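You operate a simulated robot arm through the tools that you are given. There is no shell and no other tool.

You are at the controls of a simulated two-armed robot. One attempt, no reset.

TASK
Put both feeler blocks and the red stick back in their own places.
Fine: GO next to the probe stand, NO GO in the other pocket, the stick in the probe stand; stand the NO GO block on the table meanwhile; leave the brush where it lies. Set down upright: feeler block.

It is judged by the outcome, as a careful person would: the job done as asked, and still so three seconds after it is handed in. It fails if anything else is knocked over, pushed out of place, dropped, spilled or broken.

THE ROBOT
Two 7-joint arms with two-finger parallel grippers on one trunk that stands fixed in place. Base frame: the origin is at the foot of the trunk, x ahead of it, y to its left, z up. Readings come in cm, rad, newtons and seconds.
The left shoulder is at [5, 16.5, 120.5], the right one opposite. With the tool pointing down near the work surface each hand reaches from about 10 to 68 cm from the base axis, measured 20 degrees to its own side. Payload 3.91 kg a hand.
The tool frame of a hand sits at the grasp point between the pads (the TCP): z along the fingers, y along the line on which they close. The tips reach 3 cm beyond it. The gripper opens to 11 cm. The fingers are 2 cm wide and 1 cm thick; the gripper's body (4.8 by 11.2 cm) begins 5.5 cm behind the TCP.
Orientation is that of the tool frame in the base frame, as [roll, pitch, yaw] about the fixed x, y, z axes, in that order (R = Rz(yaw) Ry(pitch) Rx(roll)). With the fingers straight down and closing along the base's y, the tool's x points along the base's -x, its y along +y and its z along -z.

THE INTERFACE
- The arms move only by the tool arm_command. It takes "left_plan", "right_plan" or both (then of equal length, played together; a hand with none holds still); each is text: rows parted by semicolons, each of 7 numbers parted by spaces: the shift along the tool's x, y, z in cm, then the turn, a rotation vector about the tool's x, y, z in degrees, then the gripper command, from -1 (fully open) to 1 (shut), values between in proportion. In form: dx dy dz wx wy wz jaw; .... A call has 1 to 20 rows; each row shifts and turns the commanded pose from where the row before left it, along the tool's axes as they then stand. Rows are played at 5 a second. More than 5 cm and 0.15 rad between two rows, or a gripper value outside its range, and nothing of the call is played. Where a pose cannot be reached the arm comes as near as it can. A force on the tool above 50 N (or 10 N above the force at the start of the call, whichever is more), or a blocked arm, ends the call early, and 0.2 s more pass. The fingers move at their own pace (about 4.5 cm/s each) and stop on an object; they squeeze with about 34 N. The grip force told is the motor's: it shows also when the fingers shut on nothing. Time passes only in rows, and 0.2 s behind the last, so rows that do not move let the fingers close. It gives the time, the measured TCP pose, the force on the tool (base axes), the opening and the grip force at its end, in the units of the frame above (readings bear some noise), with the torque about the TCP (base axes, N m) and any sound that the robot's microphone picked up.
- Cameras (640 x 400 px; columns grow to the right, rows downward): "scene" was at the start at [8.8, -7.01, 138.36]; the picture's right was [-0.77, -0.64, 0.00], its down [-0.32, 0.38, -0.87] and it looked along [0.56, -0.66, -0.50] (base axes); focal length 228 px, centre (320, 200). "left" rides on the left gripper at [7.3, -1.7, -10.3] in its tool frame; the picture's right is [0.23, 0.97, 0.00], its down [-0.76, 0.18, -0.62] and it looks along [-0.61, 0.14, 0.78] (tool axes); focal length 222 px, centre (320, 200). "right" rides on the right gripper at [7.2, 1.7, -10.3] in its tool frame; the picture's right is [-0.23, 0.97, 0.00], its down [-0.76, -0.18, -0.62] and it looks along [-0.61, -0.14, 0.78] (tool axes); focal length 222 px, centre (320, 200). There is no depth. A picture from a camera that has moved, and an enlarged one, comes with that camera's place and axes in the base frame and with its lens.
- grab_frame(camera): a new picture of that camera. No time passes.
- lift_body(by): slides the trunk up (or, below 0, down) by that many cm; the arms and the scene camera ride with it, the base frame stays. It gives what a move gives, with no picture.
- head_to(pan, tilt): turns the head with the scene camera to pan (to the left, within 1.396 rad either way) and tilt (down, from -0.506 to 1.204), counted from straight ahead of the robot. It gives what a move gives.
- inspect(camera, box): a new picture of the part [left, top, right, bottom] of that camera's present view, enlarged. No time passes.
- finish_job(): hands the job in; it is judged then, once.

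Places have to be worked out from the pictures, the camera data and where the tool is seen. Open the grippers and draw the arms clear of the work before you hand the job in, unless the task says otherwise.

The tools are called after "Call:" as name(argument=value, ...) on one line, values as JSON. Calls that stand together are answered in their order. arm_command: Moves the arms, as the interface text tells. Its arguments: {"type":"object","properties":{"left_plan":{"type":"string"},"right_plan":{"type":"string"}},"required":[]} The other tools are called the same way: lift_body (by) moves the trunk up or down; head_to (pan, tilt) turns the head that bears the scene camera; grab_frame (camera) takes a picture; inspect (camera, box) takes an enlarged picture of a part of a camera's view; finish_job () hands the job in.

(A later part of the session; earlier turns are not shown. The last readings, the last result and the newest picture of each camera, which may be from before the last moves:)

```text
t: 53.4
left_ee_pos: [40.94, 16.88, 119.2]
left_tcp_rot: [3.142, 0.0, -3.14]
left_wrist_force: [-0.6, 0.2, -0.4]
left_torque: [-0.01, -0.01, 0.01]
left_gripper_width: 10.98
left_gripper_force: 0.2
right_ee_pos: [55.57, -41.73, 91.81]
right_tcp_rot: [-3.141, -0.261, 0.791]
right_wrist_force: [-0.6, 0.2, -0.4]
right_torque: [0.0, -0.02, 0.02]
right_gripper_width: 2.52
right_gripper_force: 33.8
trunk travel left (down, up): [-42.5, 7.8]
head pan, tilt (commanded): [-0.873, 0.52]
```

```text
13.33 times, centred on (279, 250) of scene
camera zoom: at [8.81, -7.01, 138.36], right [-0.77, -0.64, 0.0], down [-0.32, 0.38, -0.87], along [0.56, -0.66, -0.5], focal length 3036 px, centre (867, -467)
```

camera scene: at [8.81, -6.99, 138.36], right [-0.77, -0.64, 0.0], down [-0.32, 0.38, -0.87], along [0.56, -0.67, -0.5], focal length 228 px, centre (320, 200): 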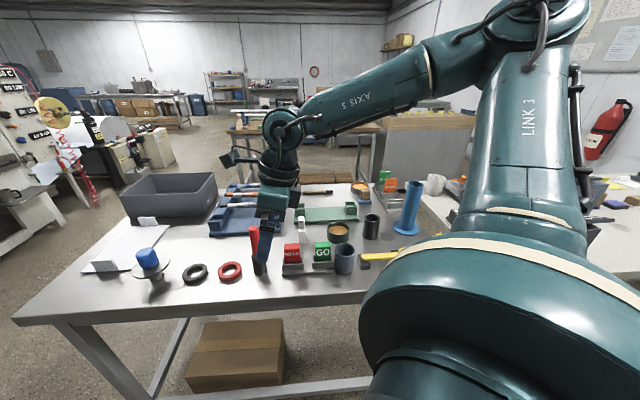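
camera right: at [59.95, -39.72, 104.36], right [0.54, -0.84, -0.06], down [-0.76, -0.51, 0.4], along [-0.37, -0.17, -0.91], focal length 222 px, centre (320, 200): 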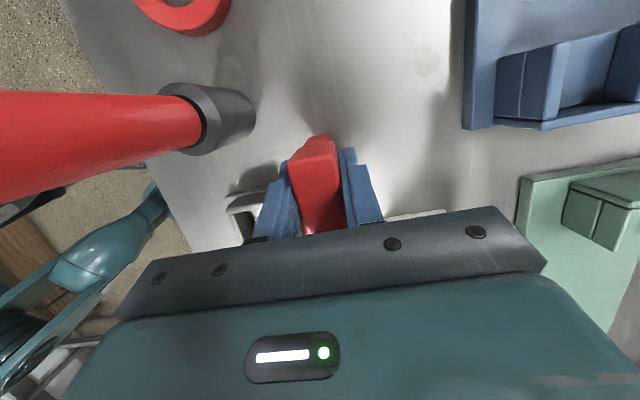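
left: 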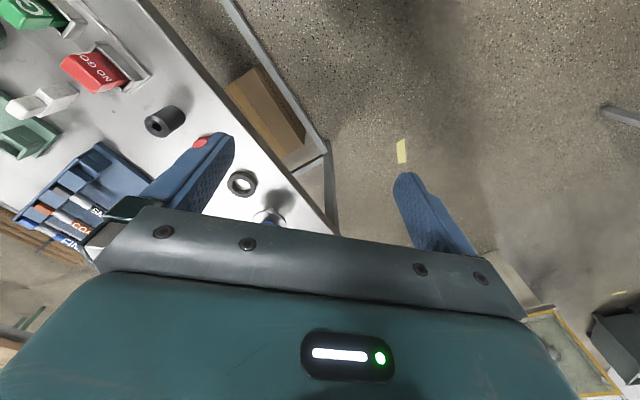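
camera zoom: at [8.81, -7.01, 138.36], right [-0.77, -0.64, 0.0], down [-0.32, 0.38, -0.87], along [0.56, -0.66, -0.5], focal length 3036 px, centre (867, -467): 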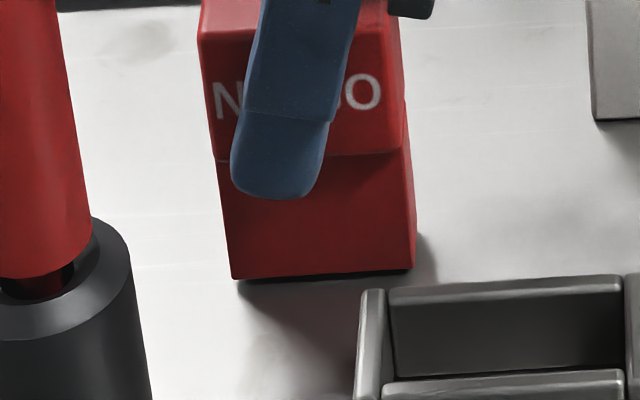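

Still a slight gap. I go on in small steps.

Call:
arm_command(right_plan="-0.039 0 0.145 0 0 0 1; -0.039 0 0.145 0 0 0 1; 0 0 0 0 0 0 1")

Call:
inspect(camera="scene", box=[255, 235, 303, 265])

```text
t: 54.2
left_ee_pos: [40.96, 17.0, 119.4]
left_tcp_rot: [-3.14, 0.001, -3.138]
left_wrist_force: [-0.6, -0.4, -0.6]
left_torque: [0.04, -0.01, -0.02]
left_gripper_width: 10.98
left_gripper_force: 0.2
right_ee_pos: [55.56, -41.66, 91.8]
right_tcp_rot: [3.139, -0.264, 0.792]
right_wrist_force: [-0.8, -0.3, 5.4]
right_torque: [0.05, 0.08, -0.01]
right_gripper_width: 2.55
right_gripper_force: 34.3
trunk travel left (down, up): [-42.5, 7.8]
head pan, tilt (commanded): [-0.873, 0.52]
```

```text
13.33 times, centred on (279, 250) of scene
camera zoom: at [8.75, -6.97, 138.38], right [-0.77, -0.64, 0.0], down [-0.32, 0.38, -0.87], along [0.56, -0.67, -0.5], focal length 3036 px, centre (867, -467)
```

zoom: 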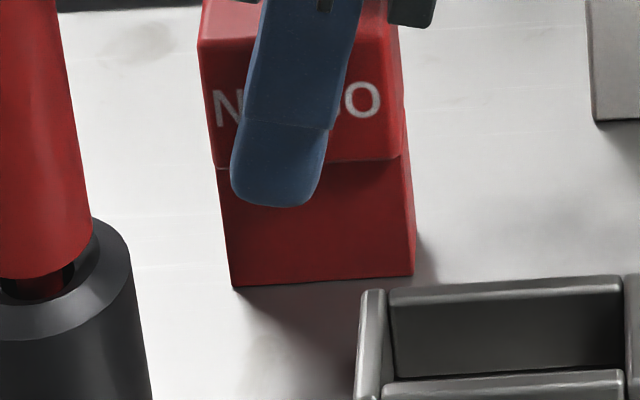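

Contact (5.4 N): the block stands on the table. I ease the pressure a hair and open slowly to about 5.5 cm.

Call:
arm_command(right_plan="0.02 0 -0.08 0 0 0 1; 0 0 0 0 0 0 0.52; 0 0 0 0 0 0 0.48; 0 0 0 0 0 0 0.42; 0 0 0 0 0 0 0.35; 0 0 0 0 0 0 0.25; 0 0 0 0 0 0 0.1; 0 0 0 0 0 0 0; 0 0 0 0 0 0 0")

Call:
inspect(camera="scene", box=[230, 210, 326, 270])

Call:
grab_frame(camera="right")

```text
t: 56.2
left_ee_pos: [41.12, 16.88, 119.19]
left_tcp_rot: [3.141, -0.001, -3.14]
left_wrist_force: [0.2, -0.5, -0.5]
left_torque: [-0.01, 0.01, -0.02]
left_gripper_width: 11.02
left_gripper_force: 0.0
right_ee_pos: [55.55, -41.66, 91.67]
right_tcp_rot: [-3.141, -0.261, 0.79]
right_wrist_force: [-0.4, -0.7, -1.1]
right_torque: [-0.05, -0.02, 0.01]
right_gripper_width: 5.51
right_gripper_force: 0.0
trunk travel left (down, up): [-42.5, 7.8]
head pan, tilt (commanded): [-0.873, 0.52]
```

```text
6.67 times, centred on (278, 240) of scene
camera zoom: at [8.81, -7.01, 138.36], right [-0.77, -0.64, 0.0], down [-0.32, 0.38, -0.87], along [0.56, -0.66, -0.5], focal length 1518 px, centre (600, -67)
```

zoom: 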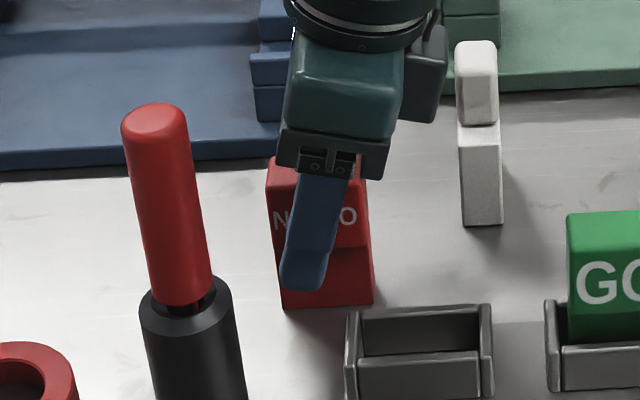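

```text
taken
camera right: at [59.92, -39.76, 103.52], right [0.54, -0.84, -0.06], down [-0.76, -0.51, 0.4], along [-0.37, -0.17, -0.91], focal length 222 px, centre (320, 200)
```

right: 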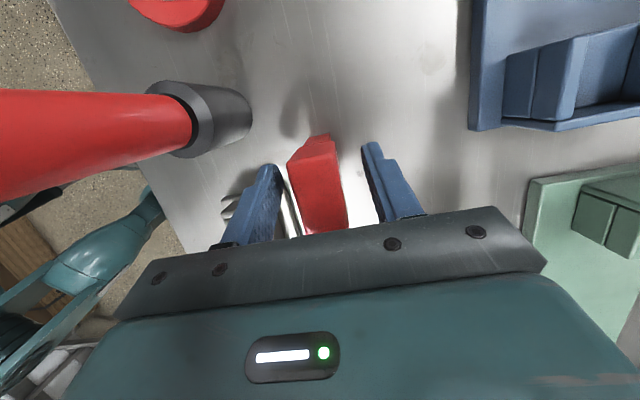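

NO GO stands free on the table. I withdraw straight up.

Call:
arm_command(right_plan="0.13 0 -0.483 0 0 0 0; 0.26 0 -0.9656 0 0 0 0; 0.39 0 -1.448 0 0 0 0; 0.52 0 -1.931 0 0 0 0; 0.52 0 -1.931 0 0 0 0; 0.52 0 -1.931 0 0 0 0; 0.52 0 -1.931 0 0 0 0; 0 0 0 0 0 0 0")

Call:
inspect(camera="scene", box=[230, 200, 374, 290])

Call:
grab_frame(camera="right")

```text
t: 58.0
left_ee_pos: [41.1, 17.01, 119.29]
left_tcp_rot: [3.141, 0.001, -3.139]
left_wrist_force: [0.0, 0.3, -0.1]
left_torque: [-0.01, 0.0, -0.02]
left_gripper_width: 11.02
left_gripper_force: 0.0
right_ee_pos: [55.84, -41.75, 102.67]
right_tcp_rot: [3.141, -0.261, 0.791]
right_wrist_force: [0.1, 0.0, -0.6]
right_torque: [-0.01, 0.01, 0.04]
right_gripper_width: 5.5
right_gripper_force: 0.1
trunk travel left (down, up): [-42.5, 7.8]
head pan, tilt (commanded): [-0.873, 0.52]
```

```text
4.44 times, centred on (302, 245) of scene
camera zoom: at [8.82, -7.01, 138.36], right [-0.77, -0.64, 0.0], down [-0.32, 0.38, -0.87], along [0.56, -0.66, -0.5], focal length 1012 px, centre (400, 0)
```

zoom: 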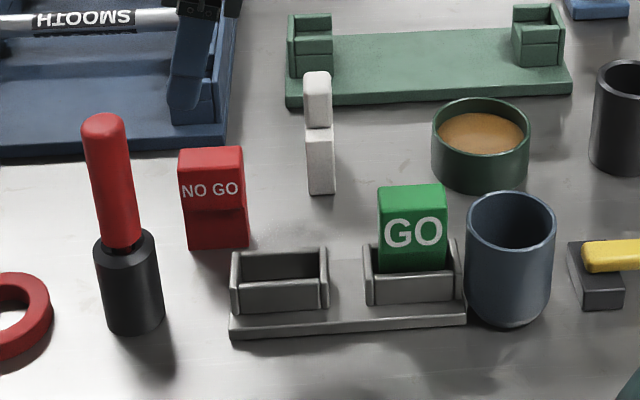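

```text
taken
camera right: at [60.13, -39.73, 114.48], right [0.54, -0.84, -0.06], down [-0.76, -0.51, 0.4], along [-0.37, -0.17, -0.91], focal length 222 px, centre (320, 200)
```

right: 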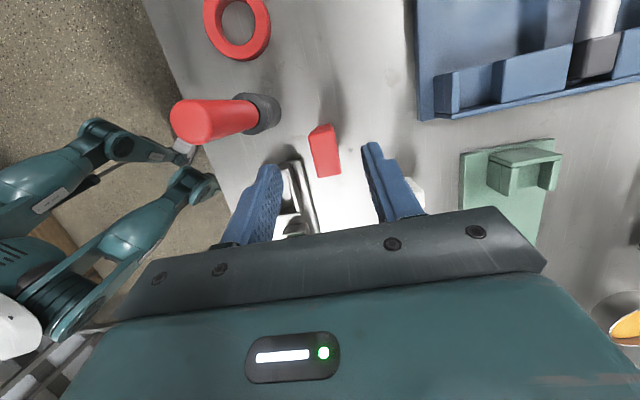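

NO GO stands upright at about (55.6,-41.7). Now I move above the GO block.

Call:
arm_command(right_plan="-2.18 -1.155 -0.807 0 0 0 0; -2.18 -1.155 -0.807 0 0 0 0; -2.18 -1.155 -0.807 0 0 0 0; -2.18 -1.155 -0.807 0 0 0 -0.3; -2.18 -1.155 -0.807 0 0 0 -0.3; -2.18 -1.155 -0.807 0 0 0 -0.3; 0 0 0 0 0 0 -0.3")

Call:
grab_frame(camera="right")

Call:
inspect(camera="right", box=[250, 90, 410, 190])

```text
t: 59.6
left_ee_pos: [41.1, 17.05, 119.2]
left_tcp_rot: [3.14, -0.002, -3.141]
left_wrist_force: [-0.4, -0.6, -0.4]
left_torque: [0.01, 0.02, -0.01]
left_gripper_width: 11.0
left_gripper_force: 0.1
right_ee_pos: [40.85, -46.48, 103.89]
right_tcp_rot: [-3.14, -0.263, 0.791]
right_wrist_force: [0.8, 0.6, 0.2]
right_torque: [0.01, -0.01, 0.02]
right_gripper_width: 7.16
right_gripper_force: 0.0
trunk travel left (down, up): [-42.5, 7.8]
head pan, tilt (commanded): [-0.873, 0.52]
```

```text
taken
camera right: at [45.26, -44.54, 115.77], right [0.54, -0.84, -0.06], down [-0.76, -0.51, 0.41], along [-0.37, -0.17, -0.91], focal length 222 px, centre (320, 200)
```

right: 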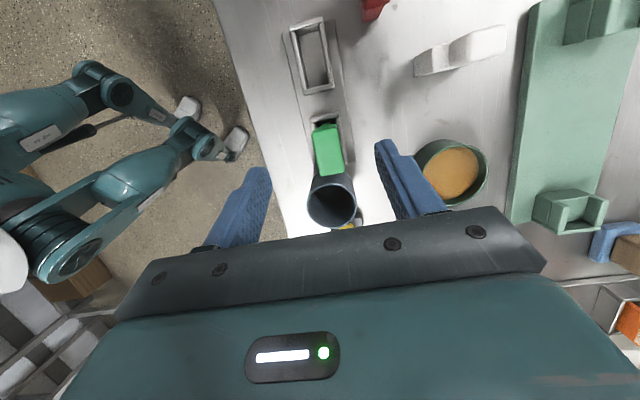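

```text
4.00 times, centred on (330, 140) of right
camera zoom: at [45.26, -44.54, 115.77], right [0.54, -0.84, -0.06], down [-0.76, -0.51, 0.41], along [-0.37, -0.17, -0.91], focal length 888 px, centre (280, 440)
```

zoom: 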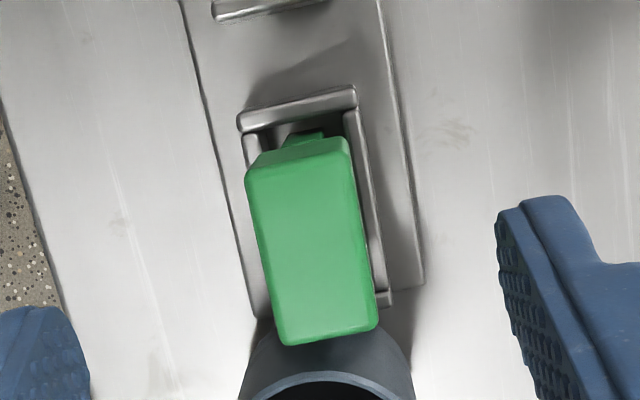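

GO's centre is (41.1,-46.6), 0.2 cm further along the closing axis. I correct and descend to just above its top.

Call:
arm_command(right_plan="-0.334 0.0395 1.142 0 0 0 -0.3; -0.334 0.0395 1.142 0 0 0 -0.3; -0.334 0.0395 1.142 0 0 0 -0.3; -0.334 0.0395 1.142 0 0 0 -0.3; -0.334 0.0395 1.142 0 0 0 -0.3; 0 0 0 0 0 0 -0.3")

Call:
inspect(camera="right", box=[220, 80, 428, 210])

Call:
inspect(camera="scene", box=[250, 200, 378, 280])

```text
t: 61.0
left_ee_pos: [40.9, 16.98, 119.21]
left_tcp_rot: [-3.141, 0.0, -3.139]
left_wrist_force: [-0.5, 0.7, -1.4]
left_torque: [-0.01, 0.02, -0.01]
left_gripper_width: 11.02
left_gripper_force: 0.0
right_ee_pos: [40.93, -46.86, 98.0]
right_tcp_rot: [-3.141, -0.26, 0.791]
right_wrist_force: [-0.2, -0.2, 0.0]
right_torque: [-0.01, -0.01, -0.01]
right_gripper_width: 7.16
right_gripper_force: 0.0
trunk travel left (down, up): [-42.5, 7.8]
head pan, tilt (commanded): [-0.873, 0.52]
```

```text
3.08 times, centred on (324, 145) of right
camera zoom: at [45.22, -44.92, 109.88], right [0.54, -0.84, -0.06], down [-0.76, -0.51, 0.4], along [-0.37, -0.17, -0.91], focal length 684 px, centre (308, 369)
```

zoom: 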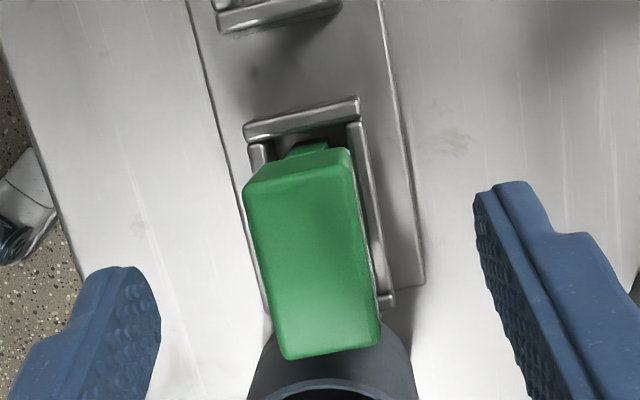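

```text
5.00 times, centred on (314, 240) of scene
camera zoom: at [8.8, -7.0, 138.37], right [-0.77, -0.64, 0.0], down [-0.32, 0.38, -0.87], along [0.56, -0.67, -0.5], focal length 1138 px, centre (350, 0)
```

zoom: 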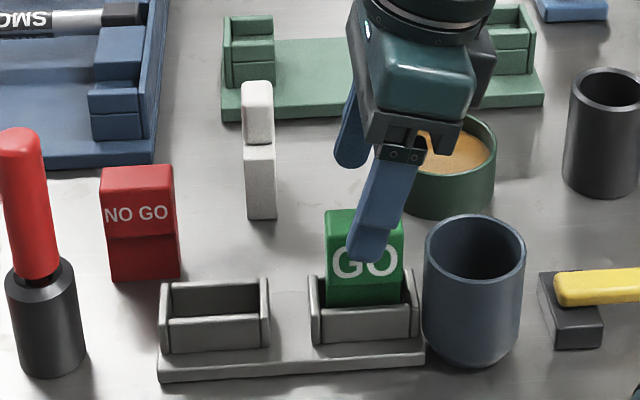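

Centred within 0.05 cm. I descend to TCP z≈92.9 and close on GO.

Call:
arm_command(right_plan="-0.238 0 0.992 0 0 0 -0.3; -0.238 0 0.992 0 0 0 -0.3; -0.238 0 0.992 0 0 0 -0.3; -0.238 0 0.992 0 0 0 -0.3; -0.238 0 0.992 0 0 0 -0.3; 0 0 0 0 0 0 -0.3; 0 0 0 0 0 0 0.1; 0 0 0 0 0 0 0.35; 0 0 0 0 0 0 0.55; 0 0 0 0 0 0 0.7; 0 0 0 0 0 0 1; 0 0 0 0 0 0 1; 0 0 0 0 0 0 1")

Call:
grab_frame(camera="right")

Call:
inspect(camera="scene", box=[250, 200, 378, 280])

```text
t: 63.8
left_ee_pos: [40.92, 17.0, 119.23]
left_tcp_rot: [3.141, -0.001, -3.141]
left_wrist_force: [0.4, 0.3, -0.5]
left_torque: [-0.01, 0.0, 0.02]
left_gripper_width: 10.98
left_gripper_force: 0.1
right_ee_pos: [41.02, -46.56, 93.07]
right_tcp_rot: [-3.141, -0.262, 0.792]
right_wrist_force: [-0.8, -1.6, 0.2]
right_torque: [0.0, -0.01, -0.01]
right_gripper_width: 2.54
right_gripper_force: 34.2
trunk travel left (down, up): [-42.5, 7.8]
head pan, tilt (commanded): [-0.873, 0.52]
```

```text
taken
camera right: at [45.35, -44.62, 104.96], right [0.54, -0.84, -0.06], down [-0.76, -0.51, 0.4], along [-0.37, -0.17, -0.91], focal length 222 px, centre (320, 200)
```

right: 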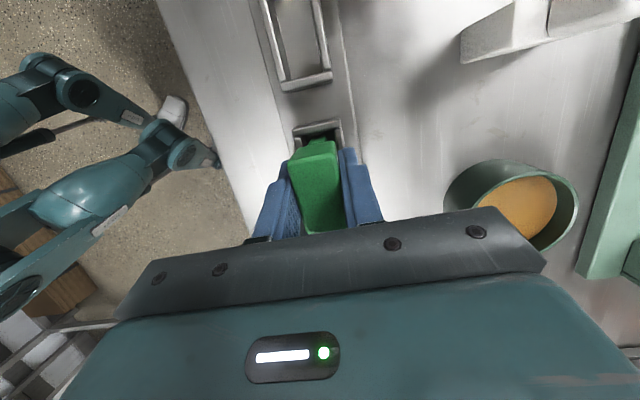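

```text
5.00 times, centred on (314, 240) of scene
camera zoom: at [8.81, -7.01, 138.36], right [-0.77, -0.64, 0.0], down [-0.32, 0.38, -0.87], along [0.56, -0.66, -0.5], focal length 1138 px, centre (350, 0)
```

zoom: 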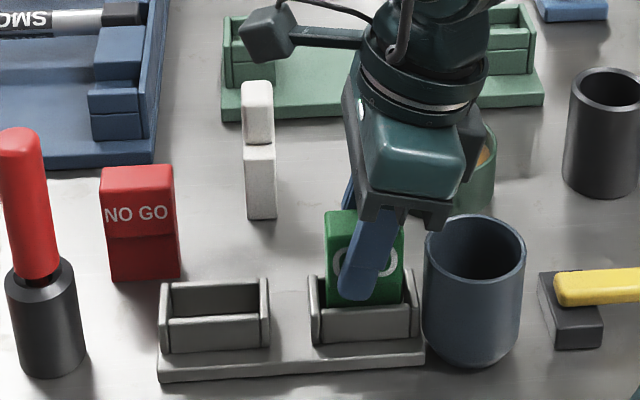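

GO is held (2.54 cm). I lift it straight up 9 cm.

Call:
arm_command(right_plan="0.13 0 -0.483 0 0 0 1; 0.13 0 -0.483 0 0 0 1; 0.26 0 -0.9656 0 0 0 1; 0.26 0 -0.9656 0 0 0 1; 0.26 0 -0.9656 0 0 0 1; 0.26 0 -0.9656 0 0 0 1; 0.26 0 -0.9656 0 0 0 1; 0.26 0 -0.9656 0 0 0 1; 0.26 0 -0.9656 0 0 0 1; 0.26 0 -0.9656 0 0 0 1; 0 0 0 0 0 0 1")

Call:
grab_frame(camera="right")

Call:
inspect(camera="scene", box=[250, 200, 378, 280])

Call:
inspect(camera="right", box=[260, 0, 404, 90])

```text
t: 66.2
left_ee_pos: [41.11, 16.85, 119.32]
left_tcp_rot: [3.141, 0.001, -3.14]
left_wrist_force: [-0.6, -0.4, -0.2]
left_torque: [-0.01, 0.0, 0.0]
left_gripper_width: 11.02
left_gripper_force: 0.0
right_ee_pos: [40.9, -46.85, 102.12]
right_tcp_rot: [-3.141, -0.262, 0.791]
right_wrist_force: [-0.1, 0.9, 0.0]
right_torque: [-0.03, 0.02, 0.01]
right_gripper_width: 2.55
right_gripper_force: 34.2
trunk travel left (down, up): [-42.5, 7.8]
head pan, tilt (commanded): [-0.873, 0.52]
```

```text
taken
camera right: at [45.3, -44.79, 114.03], right [0.54, -0.84, -0.06], down [-0.76, -0.51, 0.4], along [-0.37, -0.17, -0.91], focal length 222 px, centre (320, 200)
```

right: 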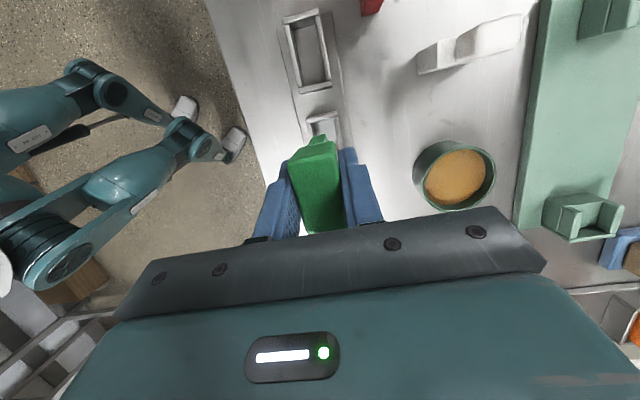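

```text
5.00 times, centred on (314, 240) of scene
camera zoom: at [8.81, -7.02, 138.36], right [-0.77, -0.64, 0.0], down [-0.32, 0.38, -0.87], along [0.56, -0.66, -0.5], focal length 1138 px, centre (350, 0)
```

zoom: 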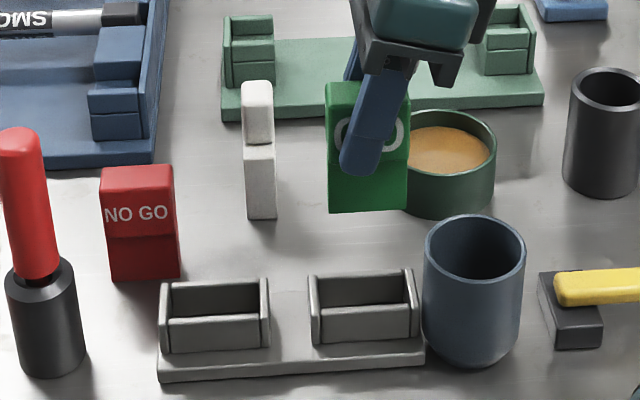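

```text
4.44 times, centred on (332, 45) of right
camera zoom: at [45.3, -44.79, 114.03], right [0.54, -0.84, -0.06], down [-0.76, -0.51, 0.4], along [-0.37, -0.17, -0.91], focal length 987 px, centre (267, 889)
```

zoom: 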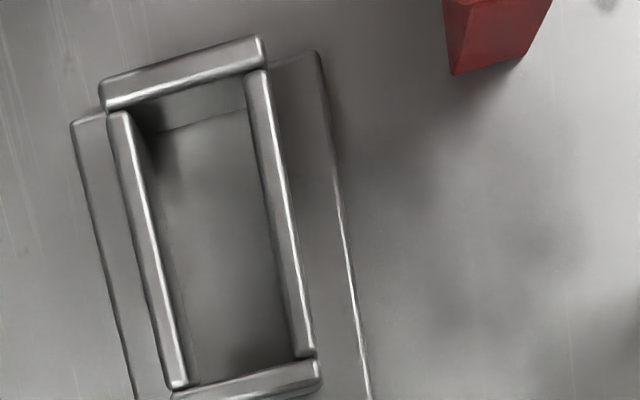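

I zoom on the held GO block's tongue from the hand camera to compare with the empty pocket (inner width ≈2.6 cm).

Call:
inspect(camera="right", box=[270, 100, 366, 160])

Call:
inspect(camera="scene", box=[305, 205, 353, 247])

Call:
inspect(camera="scene", box=[260, 225, 308, 267])

```text
6.67 times, centred on (318, 130) of right
camera zoom: at [45.3, -44.79, 114.03], right [0.54, -0.84, -0.06], down [-0.76, -0.51, 0.4], along [-0.37, -0.17, -0.91], focal length 1481 px, centre (333, 667)
```

zoom: 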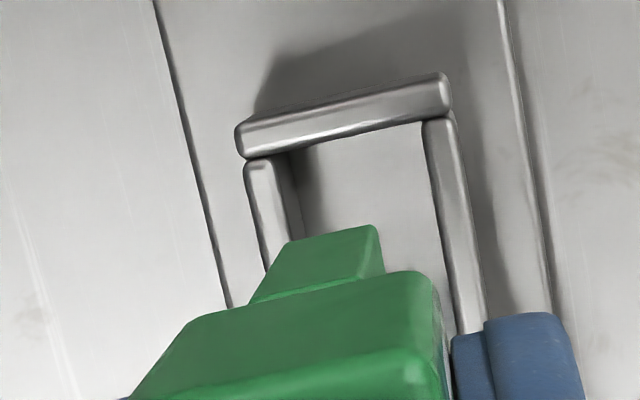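

```text
9.52 times, centred on (329, 226) of scene
camera zoom: at [8.81, -7.02, 138.36], right [-0.77, -0.64, 0.0], down [-0.32, 0.38, -0.87], along [0.56, -0.66, -0.5], focal length 2169 px, centre (234, -48)
```

zoom: 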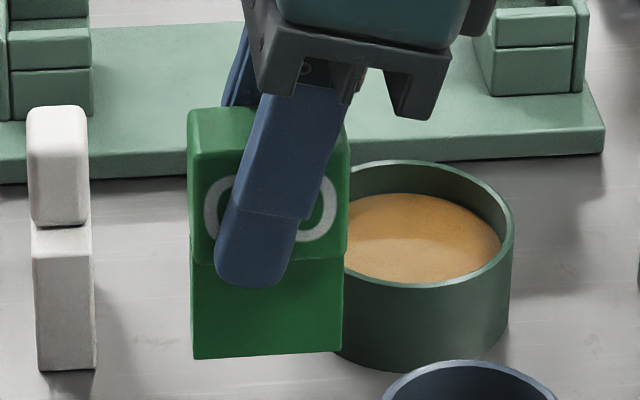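

```text
9.52 times, centred on (284, 246) of scene
camera zoom: at [8.81, -7.02, 138.36], right [-0.77, -0.64, 0.0], down [-0.32, 0.38, -0.87], along [0.56, -0.66, -0.5], focal length 2169 px, centre (663, -238)
```

zoom: 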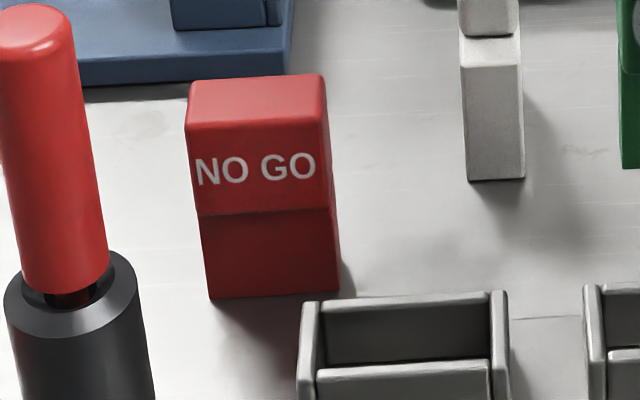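

The foot (~1.1 × 4.2 cm) fits easily in the 2.6 × 5.1 cm pocket. I carry GO along the rack to above the left pocket at about (47.4,-40.3).

Call:
arm_command(right_plan="0.867 0.0065 0.2335 0 0 0 1; 1.734 0.013 0.467 0 0 0 1; 1.734 0.013 0.467 0 0 0 1; 1.734 0.013 0.467 0 0 0 1; 1.734 0.013 0.467 0 0 0 1; 0.867 0.0065 0.2335 0 0 0 1; 0 0 0 0 0 0 1")

Call:
grab_frame(camera="right")

Call:
inspect(camera="right", box=[260, 90, 388, 170])

Call:
inspect(camera="scene", box=[250, 200, 346, 280])

```text
t: 67.8
left_ee_pos: [40.98, 17.18, 119.25]
left_tcp_rot: [3.139, 0.001, -3.14]
left_wrist_force: [0.3, -0.2, -0.9]
left_torque: [0.03, -0.02, 0.01]
left_gripper_width: 10.99
left_gripper_force: 0.1
right_ee_pos: [47.51, -40.45, 101.85]
right_tcp_rot: [3.141, -0.262, 0.791]
right_wrist_force: [-0.5, 0.0, -1.5]
right_torque: [-0.03, -0.02, 0.0]
right_gripper_width: 2.52
right_gripper_force: 33.9
trunk travel left (down, up): [-42.5, 7.8]
head pan, tilt (commanded): [-0.873, 0.52]
```

```text
taken
camera right: at [51.79, -38.5, 113.68], right [0.54, -0.84, -0.06], down [-0.76, -0.51, 0.4], along [-0.37, -0.17, -0.91], focal length 222 px, centre (320, 200)
```

right: 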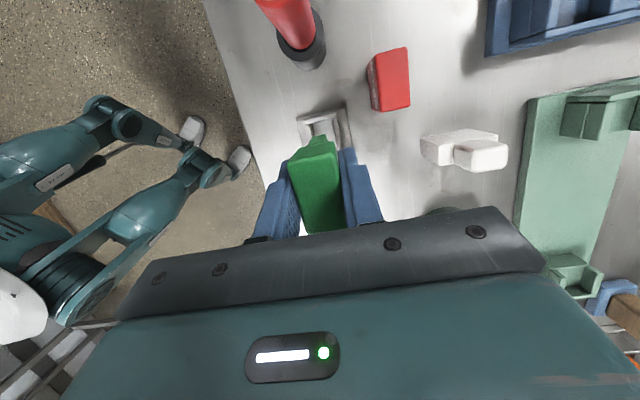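

```text
5.00 times, centred on (324, 130) of right
camera zoom: at [51.79, -38.5, 113.68], right [0.54, -0.84, -0.06], down [-0.76, -0.51, 0.4], along [-0.37, -0.17, -0.91], focal length 1111 px, centre (300, 550)
```

zoom: 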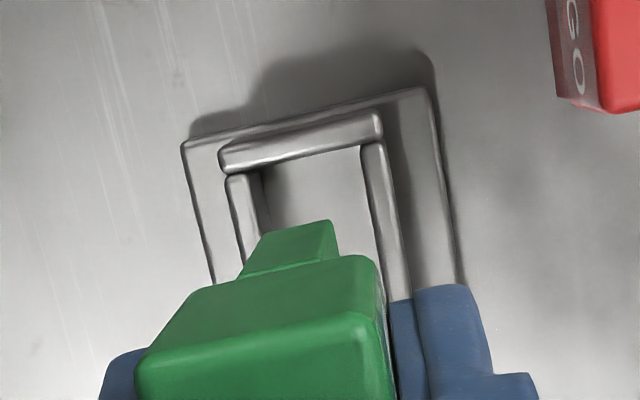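

```text
5.00 times, centred on (298, 240) of scene
camera zoom: at [8.81, -7.02, 138.36], right [-0.77, -0.64, 0.0], down [-0.32, 0.38, -0.87], along [0.56, -0.66, -0.5], focal length 1138 px, centre (430, 0)
```

zoom: 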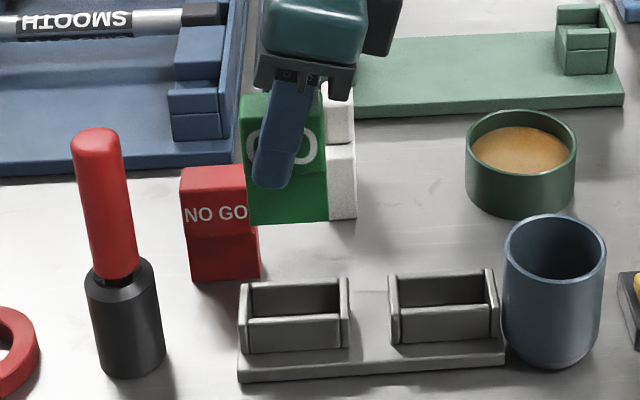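

Foot is aligned with the pocket (n within 0.06 cm, 0.6 cm clear at the end wall). I shift 0.15 cm and lower into the pocket to TCP z≈93.5.

Call:
arm_command(right_plan="-0.329 0 1.14 0 0 0 1; -0.329 0 1.14 0 0 0 1; -0.329 0 1.14 0 0 0 1; -0.329 0 1.14 0 0 0 1; -0.329 0 1.14 0 0 0 1; -0.329 0 1.14 0 0 0 1; -0.329 0 1.14 0 0 0 1; 0 0 0 0 0 0 1")

Call:
inspect(camera="right", box=[260, 90, 388, 170])

Call:
inspect(camera="scene", box=[250, 210, 346, 280])

```text
t: 69.6
left_ee_pos: [40.93, 16.94, 119.31]
left_tcp_rot: [-3.14, 0.0, -3.141]
left_wrist_force: [-0.1, -1.2, 0.4]
left_torque: [0.04, 0.0, -0.01]
left_gripper_width: 11.01
left_gripper_force: 0.0
right_ee_pos: [47.33, -40.51, 93.55]
right_tcp_rot: [-3.141, -0.26, 0.791]
right_wrist_force: [-0.1, -0.4, -0.5]
right_torque: [-0.01, 0.01, -0.01]
right_gripper_width: 2.53
right_gripper_force: 33.7
trunk travel left (down, up): [-42.5, 7.8]
head pan, tilt (commanded): [-0.873, 0.52]
```

```text
5.00 times, centred on (324, 130) of right
camera zoom: at [51.69, -38.52, 105.4], right [0.54, -0.84, -0.06], down [-0.76, -0.51, 0.4], along [-0.37, -0.17, -0.91], focal length 1111 px, centre (300, 550)
```

zoom: 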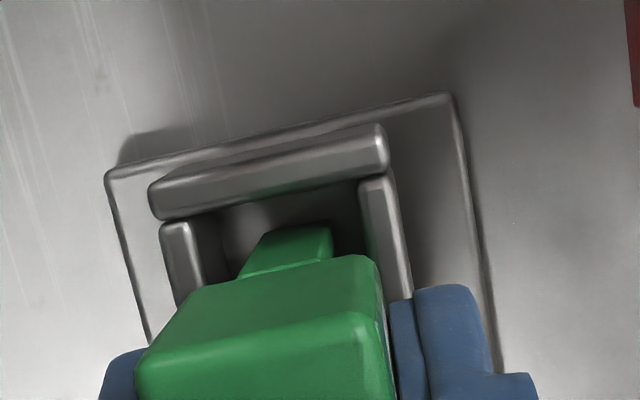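

```text
5.71 times, centred on (298, 245) of scene
camera zoom: at [8.81, -7.0, 138.36], right [-0.77, -0.64, 0.0], down [-0.32, 0.38, -0.87], along [0.56, -0.66, -0.5], focal length 1301 px, centre (446, -57)
```

zoom: 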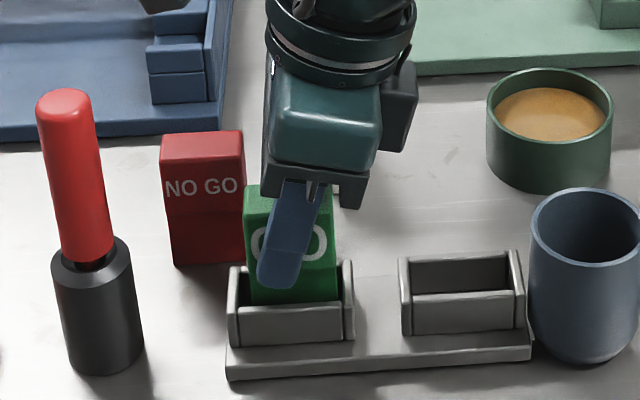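

The foot is inside the pocket walls without contact. I lower the last half centimetre in small steps.

Call:
arm_command(right_plan="-0.039 0 0.145 0 0 0 1; -0.039 0 0.145 0 0 0 1; 0 0 0 0 0 0 1")

```text
t: 70.4
left_ee_pos: [40.99, 17.0, 119.29]
left_tcp_rot: [3.14, 0.0, -3.138]
left_wrist_force: [-0.7, -0.3, 0.8]
left_torque: [0.01, 0.0, 0.0]
left_gripper_width: 11.01
left_gripper_force: 0.1
right_ee_pos: [47.44, -40.48, 93.32]
right_tcp_rot: [-3.141, -0.262, 0.79]
right_wrist_force: [0.6, 0.6, -0.6]
right_torque: [-0.01, 0.02, 0.0]
right_gripper_width: 2.54
right_gripper_force: 34.7
trunk travel left (down, up): [-42.5, 7.8]
head pan, tilt (commanded): [-0.873, 0.52]
```

No contact yet; I continue another 0.3 cm.

Call:
arm_command(right_plan="-0.039 0 0.145 0 0 0 1; -0.039 0 0.145 0 0 0 1; 0 0 0 0 0 0 1")

```text
t: 71.2
left_ee_pos: [40.98, 16.96, 119.32]
left_tcp_rot: [3.142, -0.001, -3.14]
left_wrist_force: [0.0, -0.6, 0.0]
left_torque: [0.03, -0.02, 0.0]
left_gripper_width: 11.01
left_gripper_force: 0.0
right_ee_pos: [47.36, -40.42, 93.08]
right_tcp_rot: [-3.14, -0.261, 0.792]
right_wrist_force: [-0.5, 0.7, 1.3]
right_torque: [0.0, 0.0, 0.0]
right_gripper_width: 2.52
right_gripper_force: 33.8
trunk travel left (down, up): [-42.5, 7.8]
head pan, tilt (commanded): [-0.873, 0.52]
```

Possibly just touching (1.3 N). One more small step.

Call:
arm_command(right_plan="-0.026 0 0.0966 0 0 0 1; 0 0 0 0 0 0 1")

Call:
inspect(camera="scene", box=[265, 230, 325, 280])

```text
t: 71.8
left_ee_pos: [40.9, 16.94, 119.31]
left_tcp_rot: [-3.14, 0.002, -3.141]
left_wrist_force: [1.3, 0.1, -0.3]
left_torque: [-0.04, -0.02, 0.0]
left_gripper_width: 11.02
left_gripper_force: 0.0
right_ee_pos: [47.2, -40.59, 93.07]
right_tcp_rot: [3.14, -0.263, 0.794]
right_wrist_force: [-1.1, 1.9, 5.1]
right_torque: [0.1, 0.07, -0.03]
right_gripper_width: 2.53
right_gripper_force: 34.3
trunk travel left (down, up): [-42.5, 7.8]
head pan, tilt (commanded): [-0.873, 0.52]
```

```text
8.00 times, centred on (295, 255) of scene
camera zoom: at [8.75, -6.95, 138.38], right [-0.77, -0.64, 0.0], down [-0.32, 0.38, -0.87], along [0.56, -0.67, -0.5], focal length 1822 px, centre (520, -240)
```

zoom: 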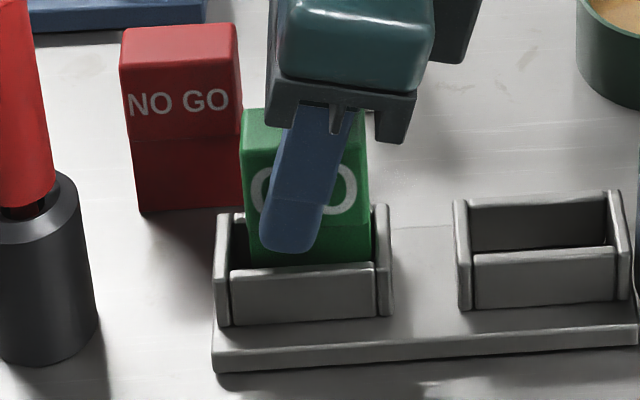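

5 N at the same height as before: GO is seated on the pocket floor. I ease off and open slowly.

Call:
arm_command(right_plan="0.016 0 -0.06 0 0 0 1; 0 0 0 0 0 0 0.52; 0 0 0 0 0 0 0.48; 0 0 0 0 0 0 0.42; 0 0 0 0 0 0 0.35; 0 0 0 0 0 0 0.25; 0 0 0 0 0 0 0.1; 0 0 0 0 0 0 0; 0 0 0 0 0 0 0")

Call:
inspect(camera="scene", box=[265, 225, 345, 280])

Call:
grab_frame(camera="right")

```text
t: 73.8
left_ee_pos: [40.98, 17.0, 119.27]
left_tcp_rot: [3.141, 0.0, -3.141]
left_wrist_force: [0.5, -0.2, 0.7]
left_torque: [-0.05, -0.01, -0.01]
left_gripper_width: 11.01
left_gripper_force: 0.0
right_ee_pos: [47.48, -40.64, 93.15]
right_tcp_rot: [-3.141, -0.262, 0.79]
right_wrist_force: [0.4, -0.4, -0.7]
right_torque: [-0.01, 0.0, -0.04]
right_gripper_width: 5.5
right_gripper_force: 0.1
trunk travel left (down, up): [-42.5, 7.8]
head pan, tilt (commanded): [-0.873, 0.52]
```

```text
7.27 times, centred on (305, 252) of scene
camera zoom: at [8.81, -7.01, 138.36], right [-0.77, -0.64, 0.0], down [-0.32, 0.38, -0.87], along [0.56, -0.66, -0.5], focal length 1656 px, centre (429, -182)
```

zoom: 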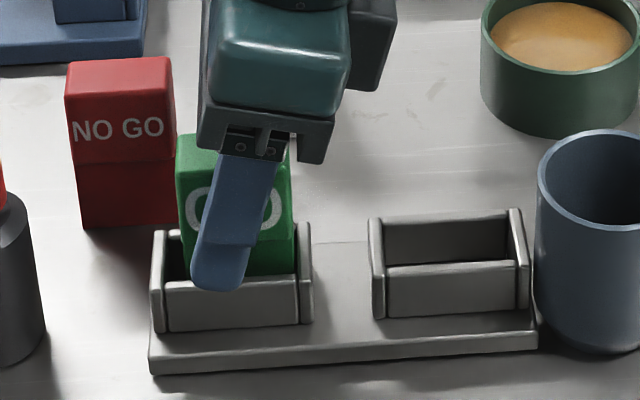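

```text
taken
camera right: at [51.67, -38.64, 105.01], right [0.54, -0.84, -0.06], down [-0.76, -0.51, 0.4], along [-0.37, -0.17, -0.91], focal length 222 px, centre (320, 200)
```

right: 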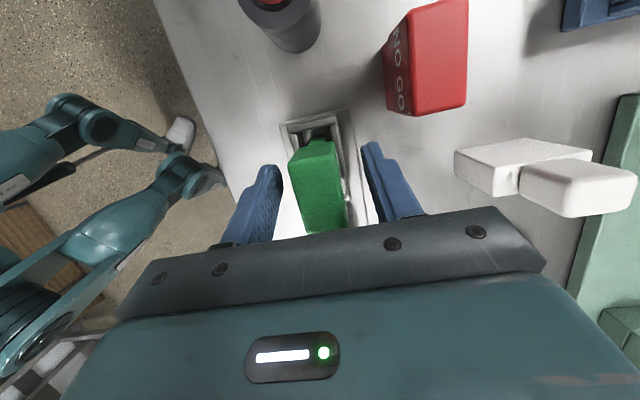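

GO stands in the left pocket. I withdraw straight up 10.5 cm.

Call:
arm_command(right_plan="0.13 0 -0.483 0 0 0 0; 0.26 0 -0.9656 0 0 0 0; 0.39 0 -1.448 0 0 0 0; 0.52 0 -1.931 0 0 0 0; 0.52 0 -1.931 0 0 0 0; 0.52 0 -1.931 0 0 0 0; 0.39 0 -1.448 0 0 0 0; 0 0 0 0 0 0 0")

Call:
inspect(camera="scene", box=[230, 200, 374, 290])

Call:
grab_frame(camera="right")

```text
t: 75.6
left_ee_pos: [41.0, 16.97, 119.27]
left_tcp_rot: [-3.139, 0.0, -3.138]
left_wrist_force: [-0.6, -0.7, 0.0]
left_torque: [0.02, -0.01, 0.0]
left_gripper_width: 11.02
left_gripper_force: 0.0
right_ee_pos: [47.29, -40.48, 103.74]
right_tcp_rot: [3.141, -0.262, 0.79]
right_wrist_force: [0.2, 0.6, 0.0]
right_torque: [-0.01, 0.01, -0.02]
right_gripper_width: 5.48
right_gripper_force: 0.1
trunk travel left (down, up): [-42.5, 7.8]
head pan, tilt (commanded): [-0.873, 0.52]
```

```text
4.44 times, centred on (302, 245) of scene
camera zoom: at [8.81, -7.01, 138.36], right [-0.77, -0.64, 0.0], down [-0.32, 0.38, -0.87], along [0.56, -0.66, -0.5], focal length 1012 px, centre (400, 0)
```

zoom: 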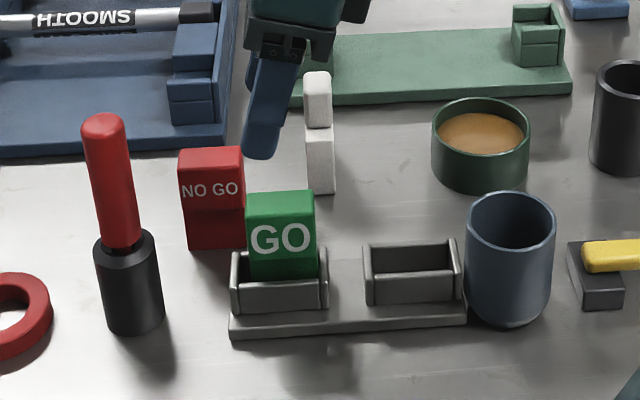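

```text
taken
camera right: at [51.62, -38.55, 115.53], right [0.54, -0.84, -0.06], down [-0.76, -0.51, 0.4], along [-0.37, -0.17, -0.91], focal length 222 px, centre (320, 200)
```

right: 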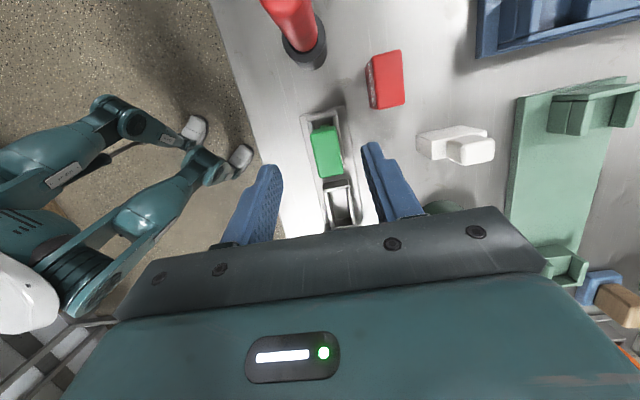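

GO stands upright in its pocket next to the probe stand. Now back above NO GO on the table.

Call:
arm_command(right_plan="0.952 1.332 0.256 0 0 0 0; 0.952 1.332 0.256 0 0 0 0; 0.952 1.332 0.256 0 0 0 0; 0.952 1.332 0.256 0 0 0 0; 0.952 1.332 0.256 0 0 0 -0.3; 0 0 0 0 0 0 -0.3")

Call:
grab_frame(camera="right")

Call:
inspect(camera="right", box=[240, 90, 400, 190])

```text
t: 77.0
left_ee_pos: [41.05, 17.03, 119.22]
left_tcp_rot: [3.141, 0.0, -3.138]
left_wrist_force: [-0.8, 0.4, -0.5]
left_torque: [0.0, -0.02, 0.0]
left_gripper_width: 10.99
left_gripper_force: 0.0
right_ee_pos: [55.48, -41.7, 103.76]
right_tcp_rot: [-3.14, -0.26, 0.791]
right_wrist_force: [-0.3, 0.3, -0.2]
right_torque: [0.0, -0.01, 0.01]
right_gripper_width: 7.14
right_gripper_force: 0.2
trunk travel left (down, up): [-42.5, 7.8]
head pan, tilt (commanded): [-0.873, 0.52]
```

```text
taken
camera right: at [59.79, -39.8, 115.53], right [0.54, -0.84, -0.06], down [-0.76, -0.51, 0.4], along [-0.37, -0.17, -0.91], focal length 222 px, centre (320, 200)
```

right: 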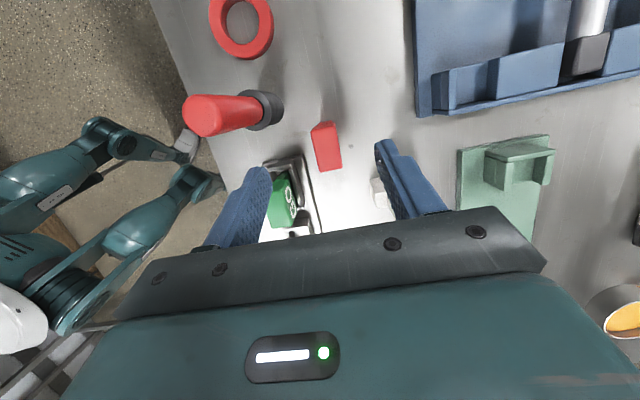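

```text
4.00 times, centred on (320, 140) of right
camera zoom: at [59.79, -39.8, 115.53], right [0.54, -0.84, -0.06], down [-0.76, -0.51, 0.4], along [-0.37, -0.17, -0.91], focal length 888 px, centre (320, 440)
```

zoom: 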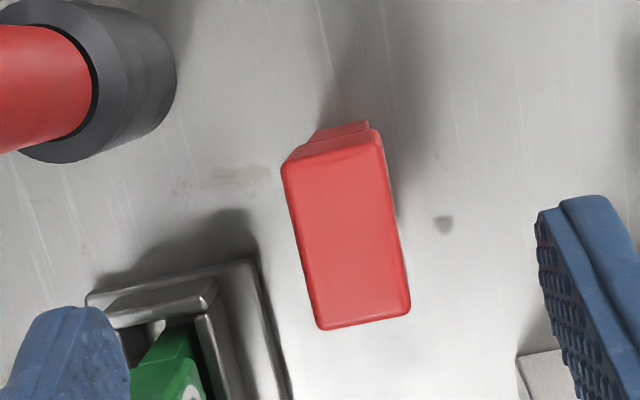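

NO GO is centred under the hand (within 0.05 cm). I descend to TCP z≈91.8 and close on its head.

Call:
arm_command(right_plan="-0.34 0.0055 1.289 0 0 0 -0.3; -0.34 0.0055 1.289 0 0 0 -0.3; -0.34 0.0055 1.289 0 0 0 -0.3; -0.34 0.0055 1.289 0 0 0 -0.3; -0.34 0.0055 1.289 0 0 0 -0.3; -0.34 0.0055 1.289 0 0 0 -0.3; -0.34 0.0055 1.289 0 0 0 -0.3; -0.34 0.0055 1.289 0 0 0 -0.3; -0.34 0.0055 1.289 0 0 0 -0.3; 0 0 0 0 0 0 -0.3")

Call:
inspect(camera="right", box=[200, 110, 440, 260])

Call:
inspect(camera="scene", box=[230, 200, 342, 270])

```text
t: 79.2
left_ee_pos: [40.97, 17.04, 119.32]
left_tcp_rot: [-3.142, 0.002, -3.141]
left_wrist_force: [0.1, 0.1, -0.6]
left_torque: [-0.04, -0.04, 0.0]
left_gripper_width: 10.99
left_gripper_force: 0.1
right_ee_pos: [55.67, -41.93, 91.57]
right_tcp_rot: [3.14, -0.261, 0.792]
right_wrist_force: [-0.7, 0.7, 0.0]
right_torque: [0.01, 0.05, 0.02]
right_gripper_width: 7.14
right_gripper_force: 0.1
trunk travel left (down, up): [-42.5, 7.8]
head pan, tilt (commanded): [-0.873, 0.52]
```

```text
2.67 times, centred on (320, 185) of right
camera zoom: at [59.96, -39.93, 103.47], right [0.54, -0.84, -0.06], down [-0.76, -0.51, 0.4], along [-0.37, -0.17, -0.91], focal length 592 px, centre (320, 240)
```

zoom: 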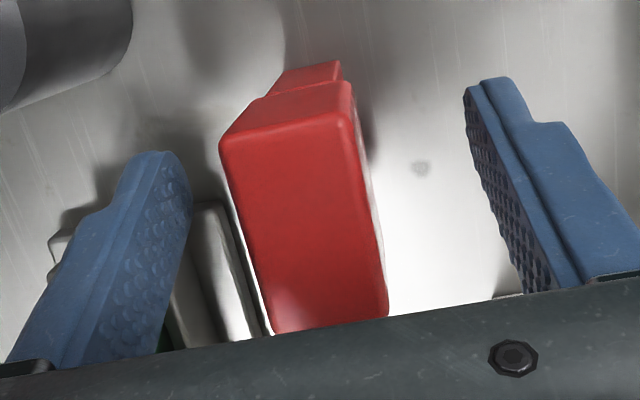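

```text
5.71 times, centred on (286, 235) of scene
camera zoom: at [8.79, -7.03, 138.36], right [-0.77, -0.64, 0.0], down [-0.32, 0.38, -0.87], along [0.56, -0.66, -0.5], focal length 1301 px, centre (514, 0)
```

zoom: 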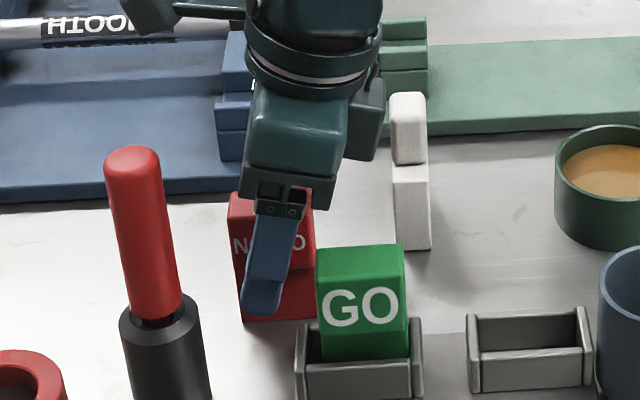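

The hand reads ~0.15 cm too far along the closing axis; I correct that and close gently on NO GO.

Call:
arm_command(right_plan="0 -0.13 0 0 0 0 -0.3; 0 0 0 0 0 0 0; 0 0 0 0 0 0 0.2; 0 0 0 0 0 0 0.35; 0 0 0 0 0 0 0.45; 0 0 0 0 0 0 0.55; 0 0 0 0 0 0 0.65; 0 0 0 0 0 0 1; 0 0 0 0 0 0 1; 0 0 0 0 0 0 1")

Call:
inspect(camera="right", box=[200, 110, 440, 260])

Call:
inspect(camera="scene", box=[230, 200, 342, 270])

```text
t: 81.4
left_ee_pos: [41.0, 16.92, 119.27]
left_tcp_rot: [3.141, -0.001, -3.141]
left_wrist_force: [0.0, -0.1, 0.5]
left_torque: [-0.03, -0.02, 0.01]
left_gripper_width: 11.0
left_gripper_force: 0.1
right_ee_pos: [55.66, -41.79, 91.71]
right_tcp_rot: [3.14, -0.261, 0.79]
right_wrist_force: [-0.8, 0.7, -0.1]
right_torque: [-0.03, 0.01, -0.03]
right_gripper_width: 2.53
right_gripper_force: 33.5
trunk travel left (down, up): [-42.5, 7.8]
head pan, tilt (commanded): [-0.873, 0.52]
```

```text
2.67 times, centred on (320, 185) of right
camera zoom: at [59.95, -39.81, 103.49], right [0.54, -0.84, -0.06], down [-0.76, -0.51, 0.4], along [-0.37, -0.17, -0.91], focal length 592 px, centre (320, 240)
```

zoom: 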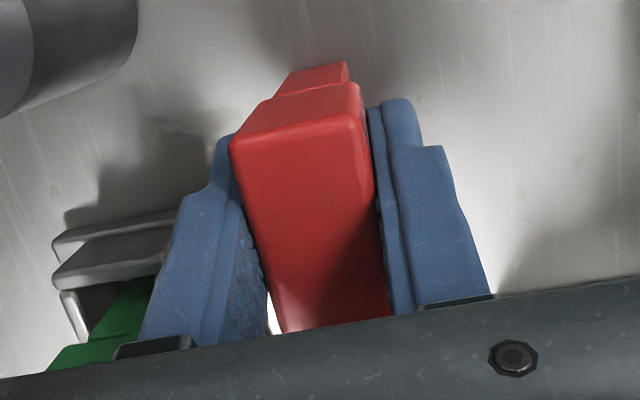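

```text
5.71 times, centred on (286, 235) of scene
camera zoom: at [8.8, -7.0, 138.36], right [-0.77, -0.64, 0.0], down [-0.32, 0.38, -0.87], along [0.56, -0.66, -0.5], focal length 1301 px, centre (514, 0)
```

zoom: 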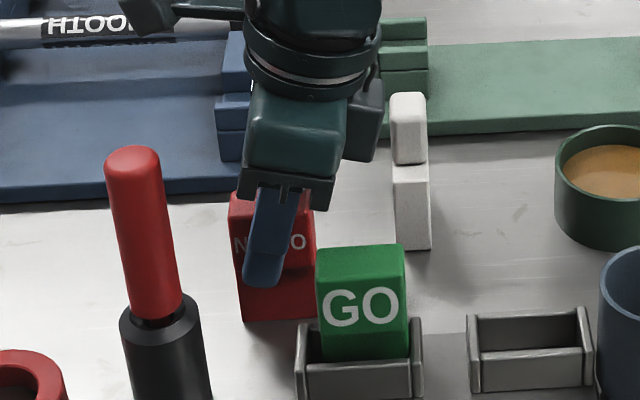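

NO GO is held again (2.53 cm). I lift it straight up 12 cm.

Call:
arm_command(right_plan="0.13 0 -0.483 0 0 0 1; 0.13 0 -0.483 0 0 0 1; 0.416 0 -1.545 0 0 0 1; 0.416 0 -1.545 0 0 0 1; 0.416 0 -1.545 0 0 0 1; 0.416 0 -1.545 0 0 0 1; 0.416 0 -1.545 0 0 0 1; 0.416 0 -1.545 0 0 0 1; 0.416 0 -1.545 0 0 0 1; 0 0 0 0 0 0 1")

Call:
grab_frame(camera="right")

Call:
inspect(camera="scene", box=[230, 190, 374, 280])

```text
t: 83.6
left_ee_pos: [41.11, 17.01, 119.24]
left_tcp_rot: [-3.141, -0.001, -3.14]
left_wrist_force: [0.5, -0.6, -0.2]
left_torque: [0.0, 0.01, -0.02]
left_gripper_width: 10.99
left_gripper_force: 0.1
right_ee_pos: [55.51, -41.63, 103.8]
right_tcp_rot: [3.14, -0.261, 0.79]
right_wrist_force: [-0.3, -0.3, -1.1]
right_torque: [-0.02, 0.02, 0.0]
right_gripper_width: 2.53
right_gripper_force: 33.7
trunk travel left (down, up): [-42.5, 7.8]
head pan, tilt (commanded): [-0.873, 0.52]
```

```text
taken
camera right: at [59.85, -39.67, 115.6], right [0.54, -0.84, -0.06], down [-0.76, -0.51, 0.4], along [-0.37, -0.17, -0.91], focal length 222 px, centre (320, 200)
```

right: 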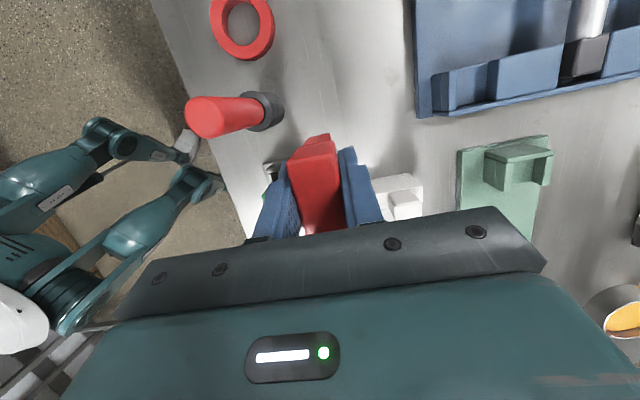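

```text
4.44 times, centred on (302, 235) of scene
camera zoom: at [8.82, -7.02, 138.36], right [-0.77, -0.64, 0.0], down [-0.32, 0.38, -0.87], along [0.56, -0.66, -0.5], focal length 1012 px, centre (400, 44)
```

zoom: 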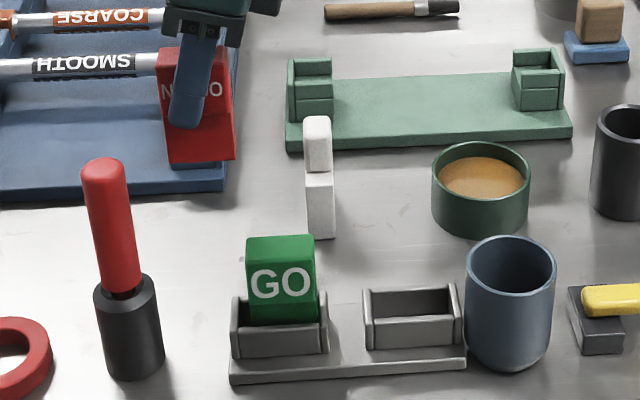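

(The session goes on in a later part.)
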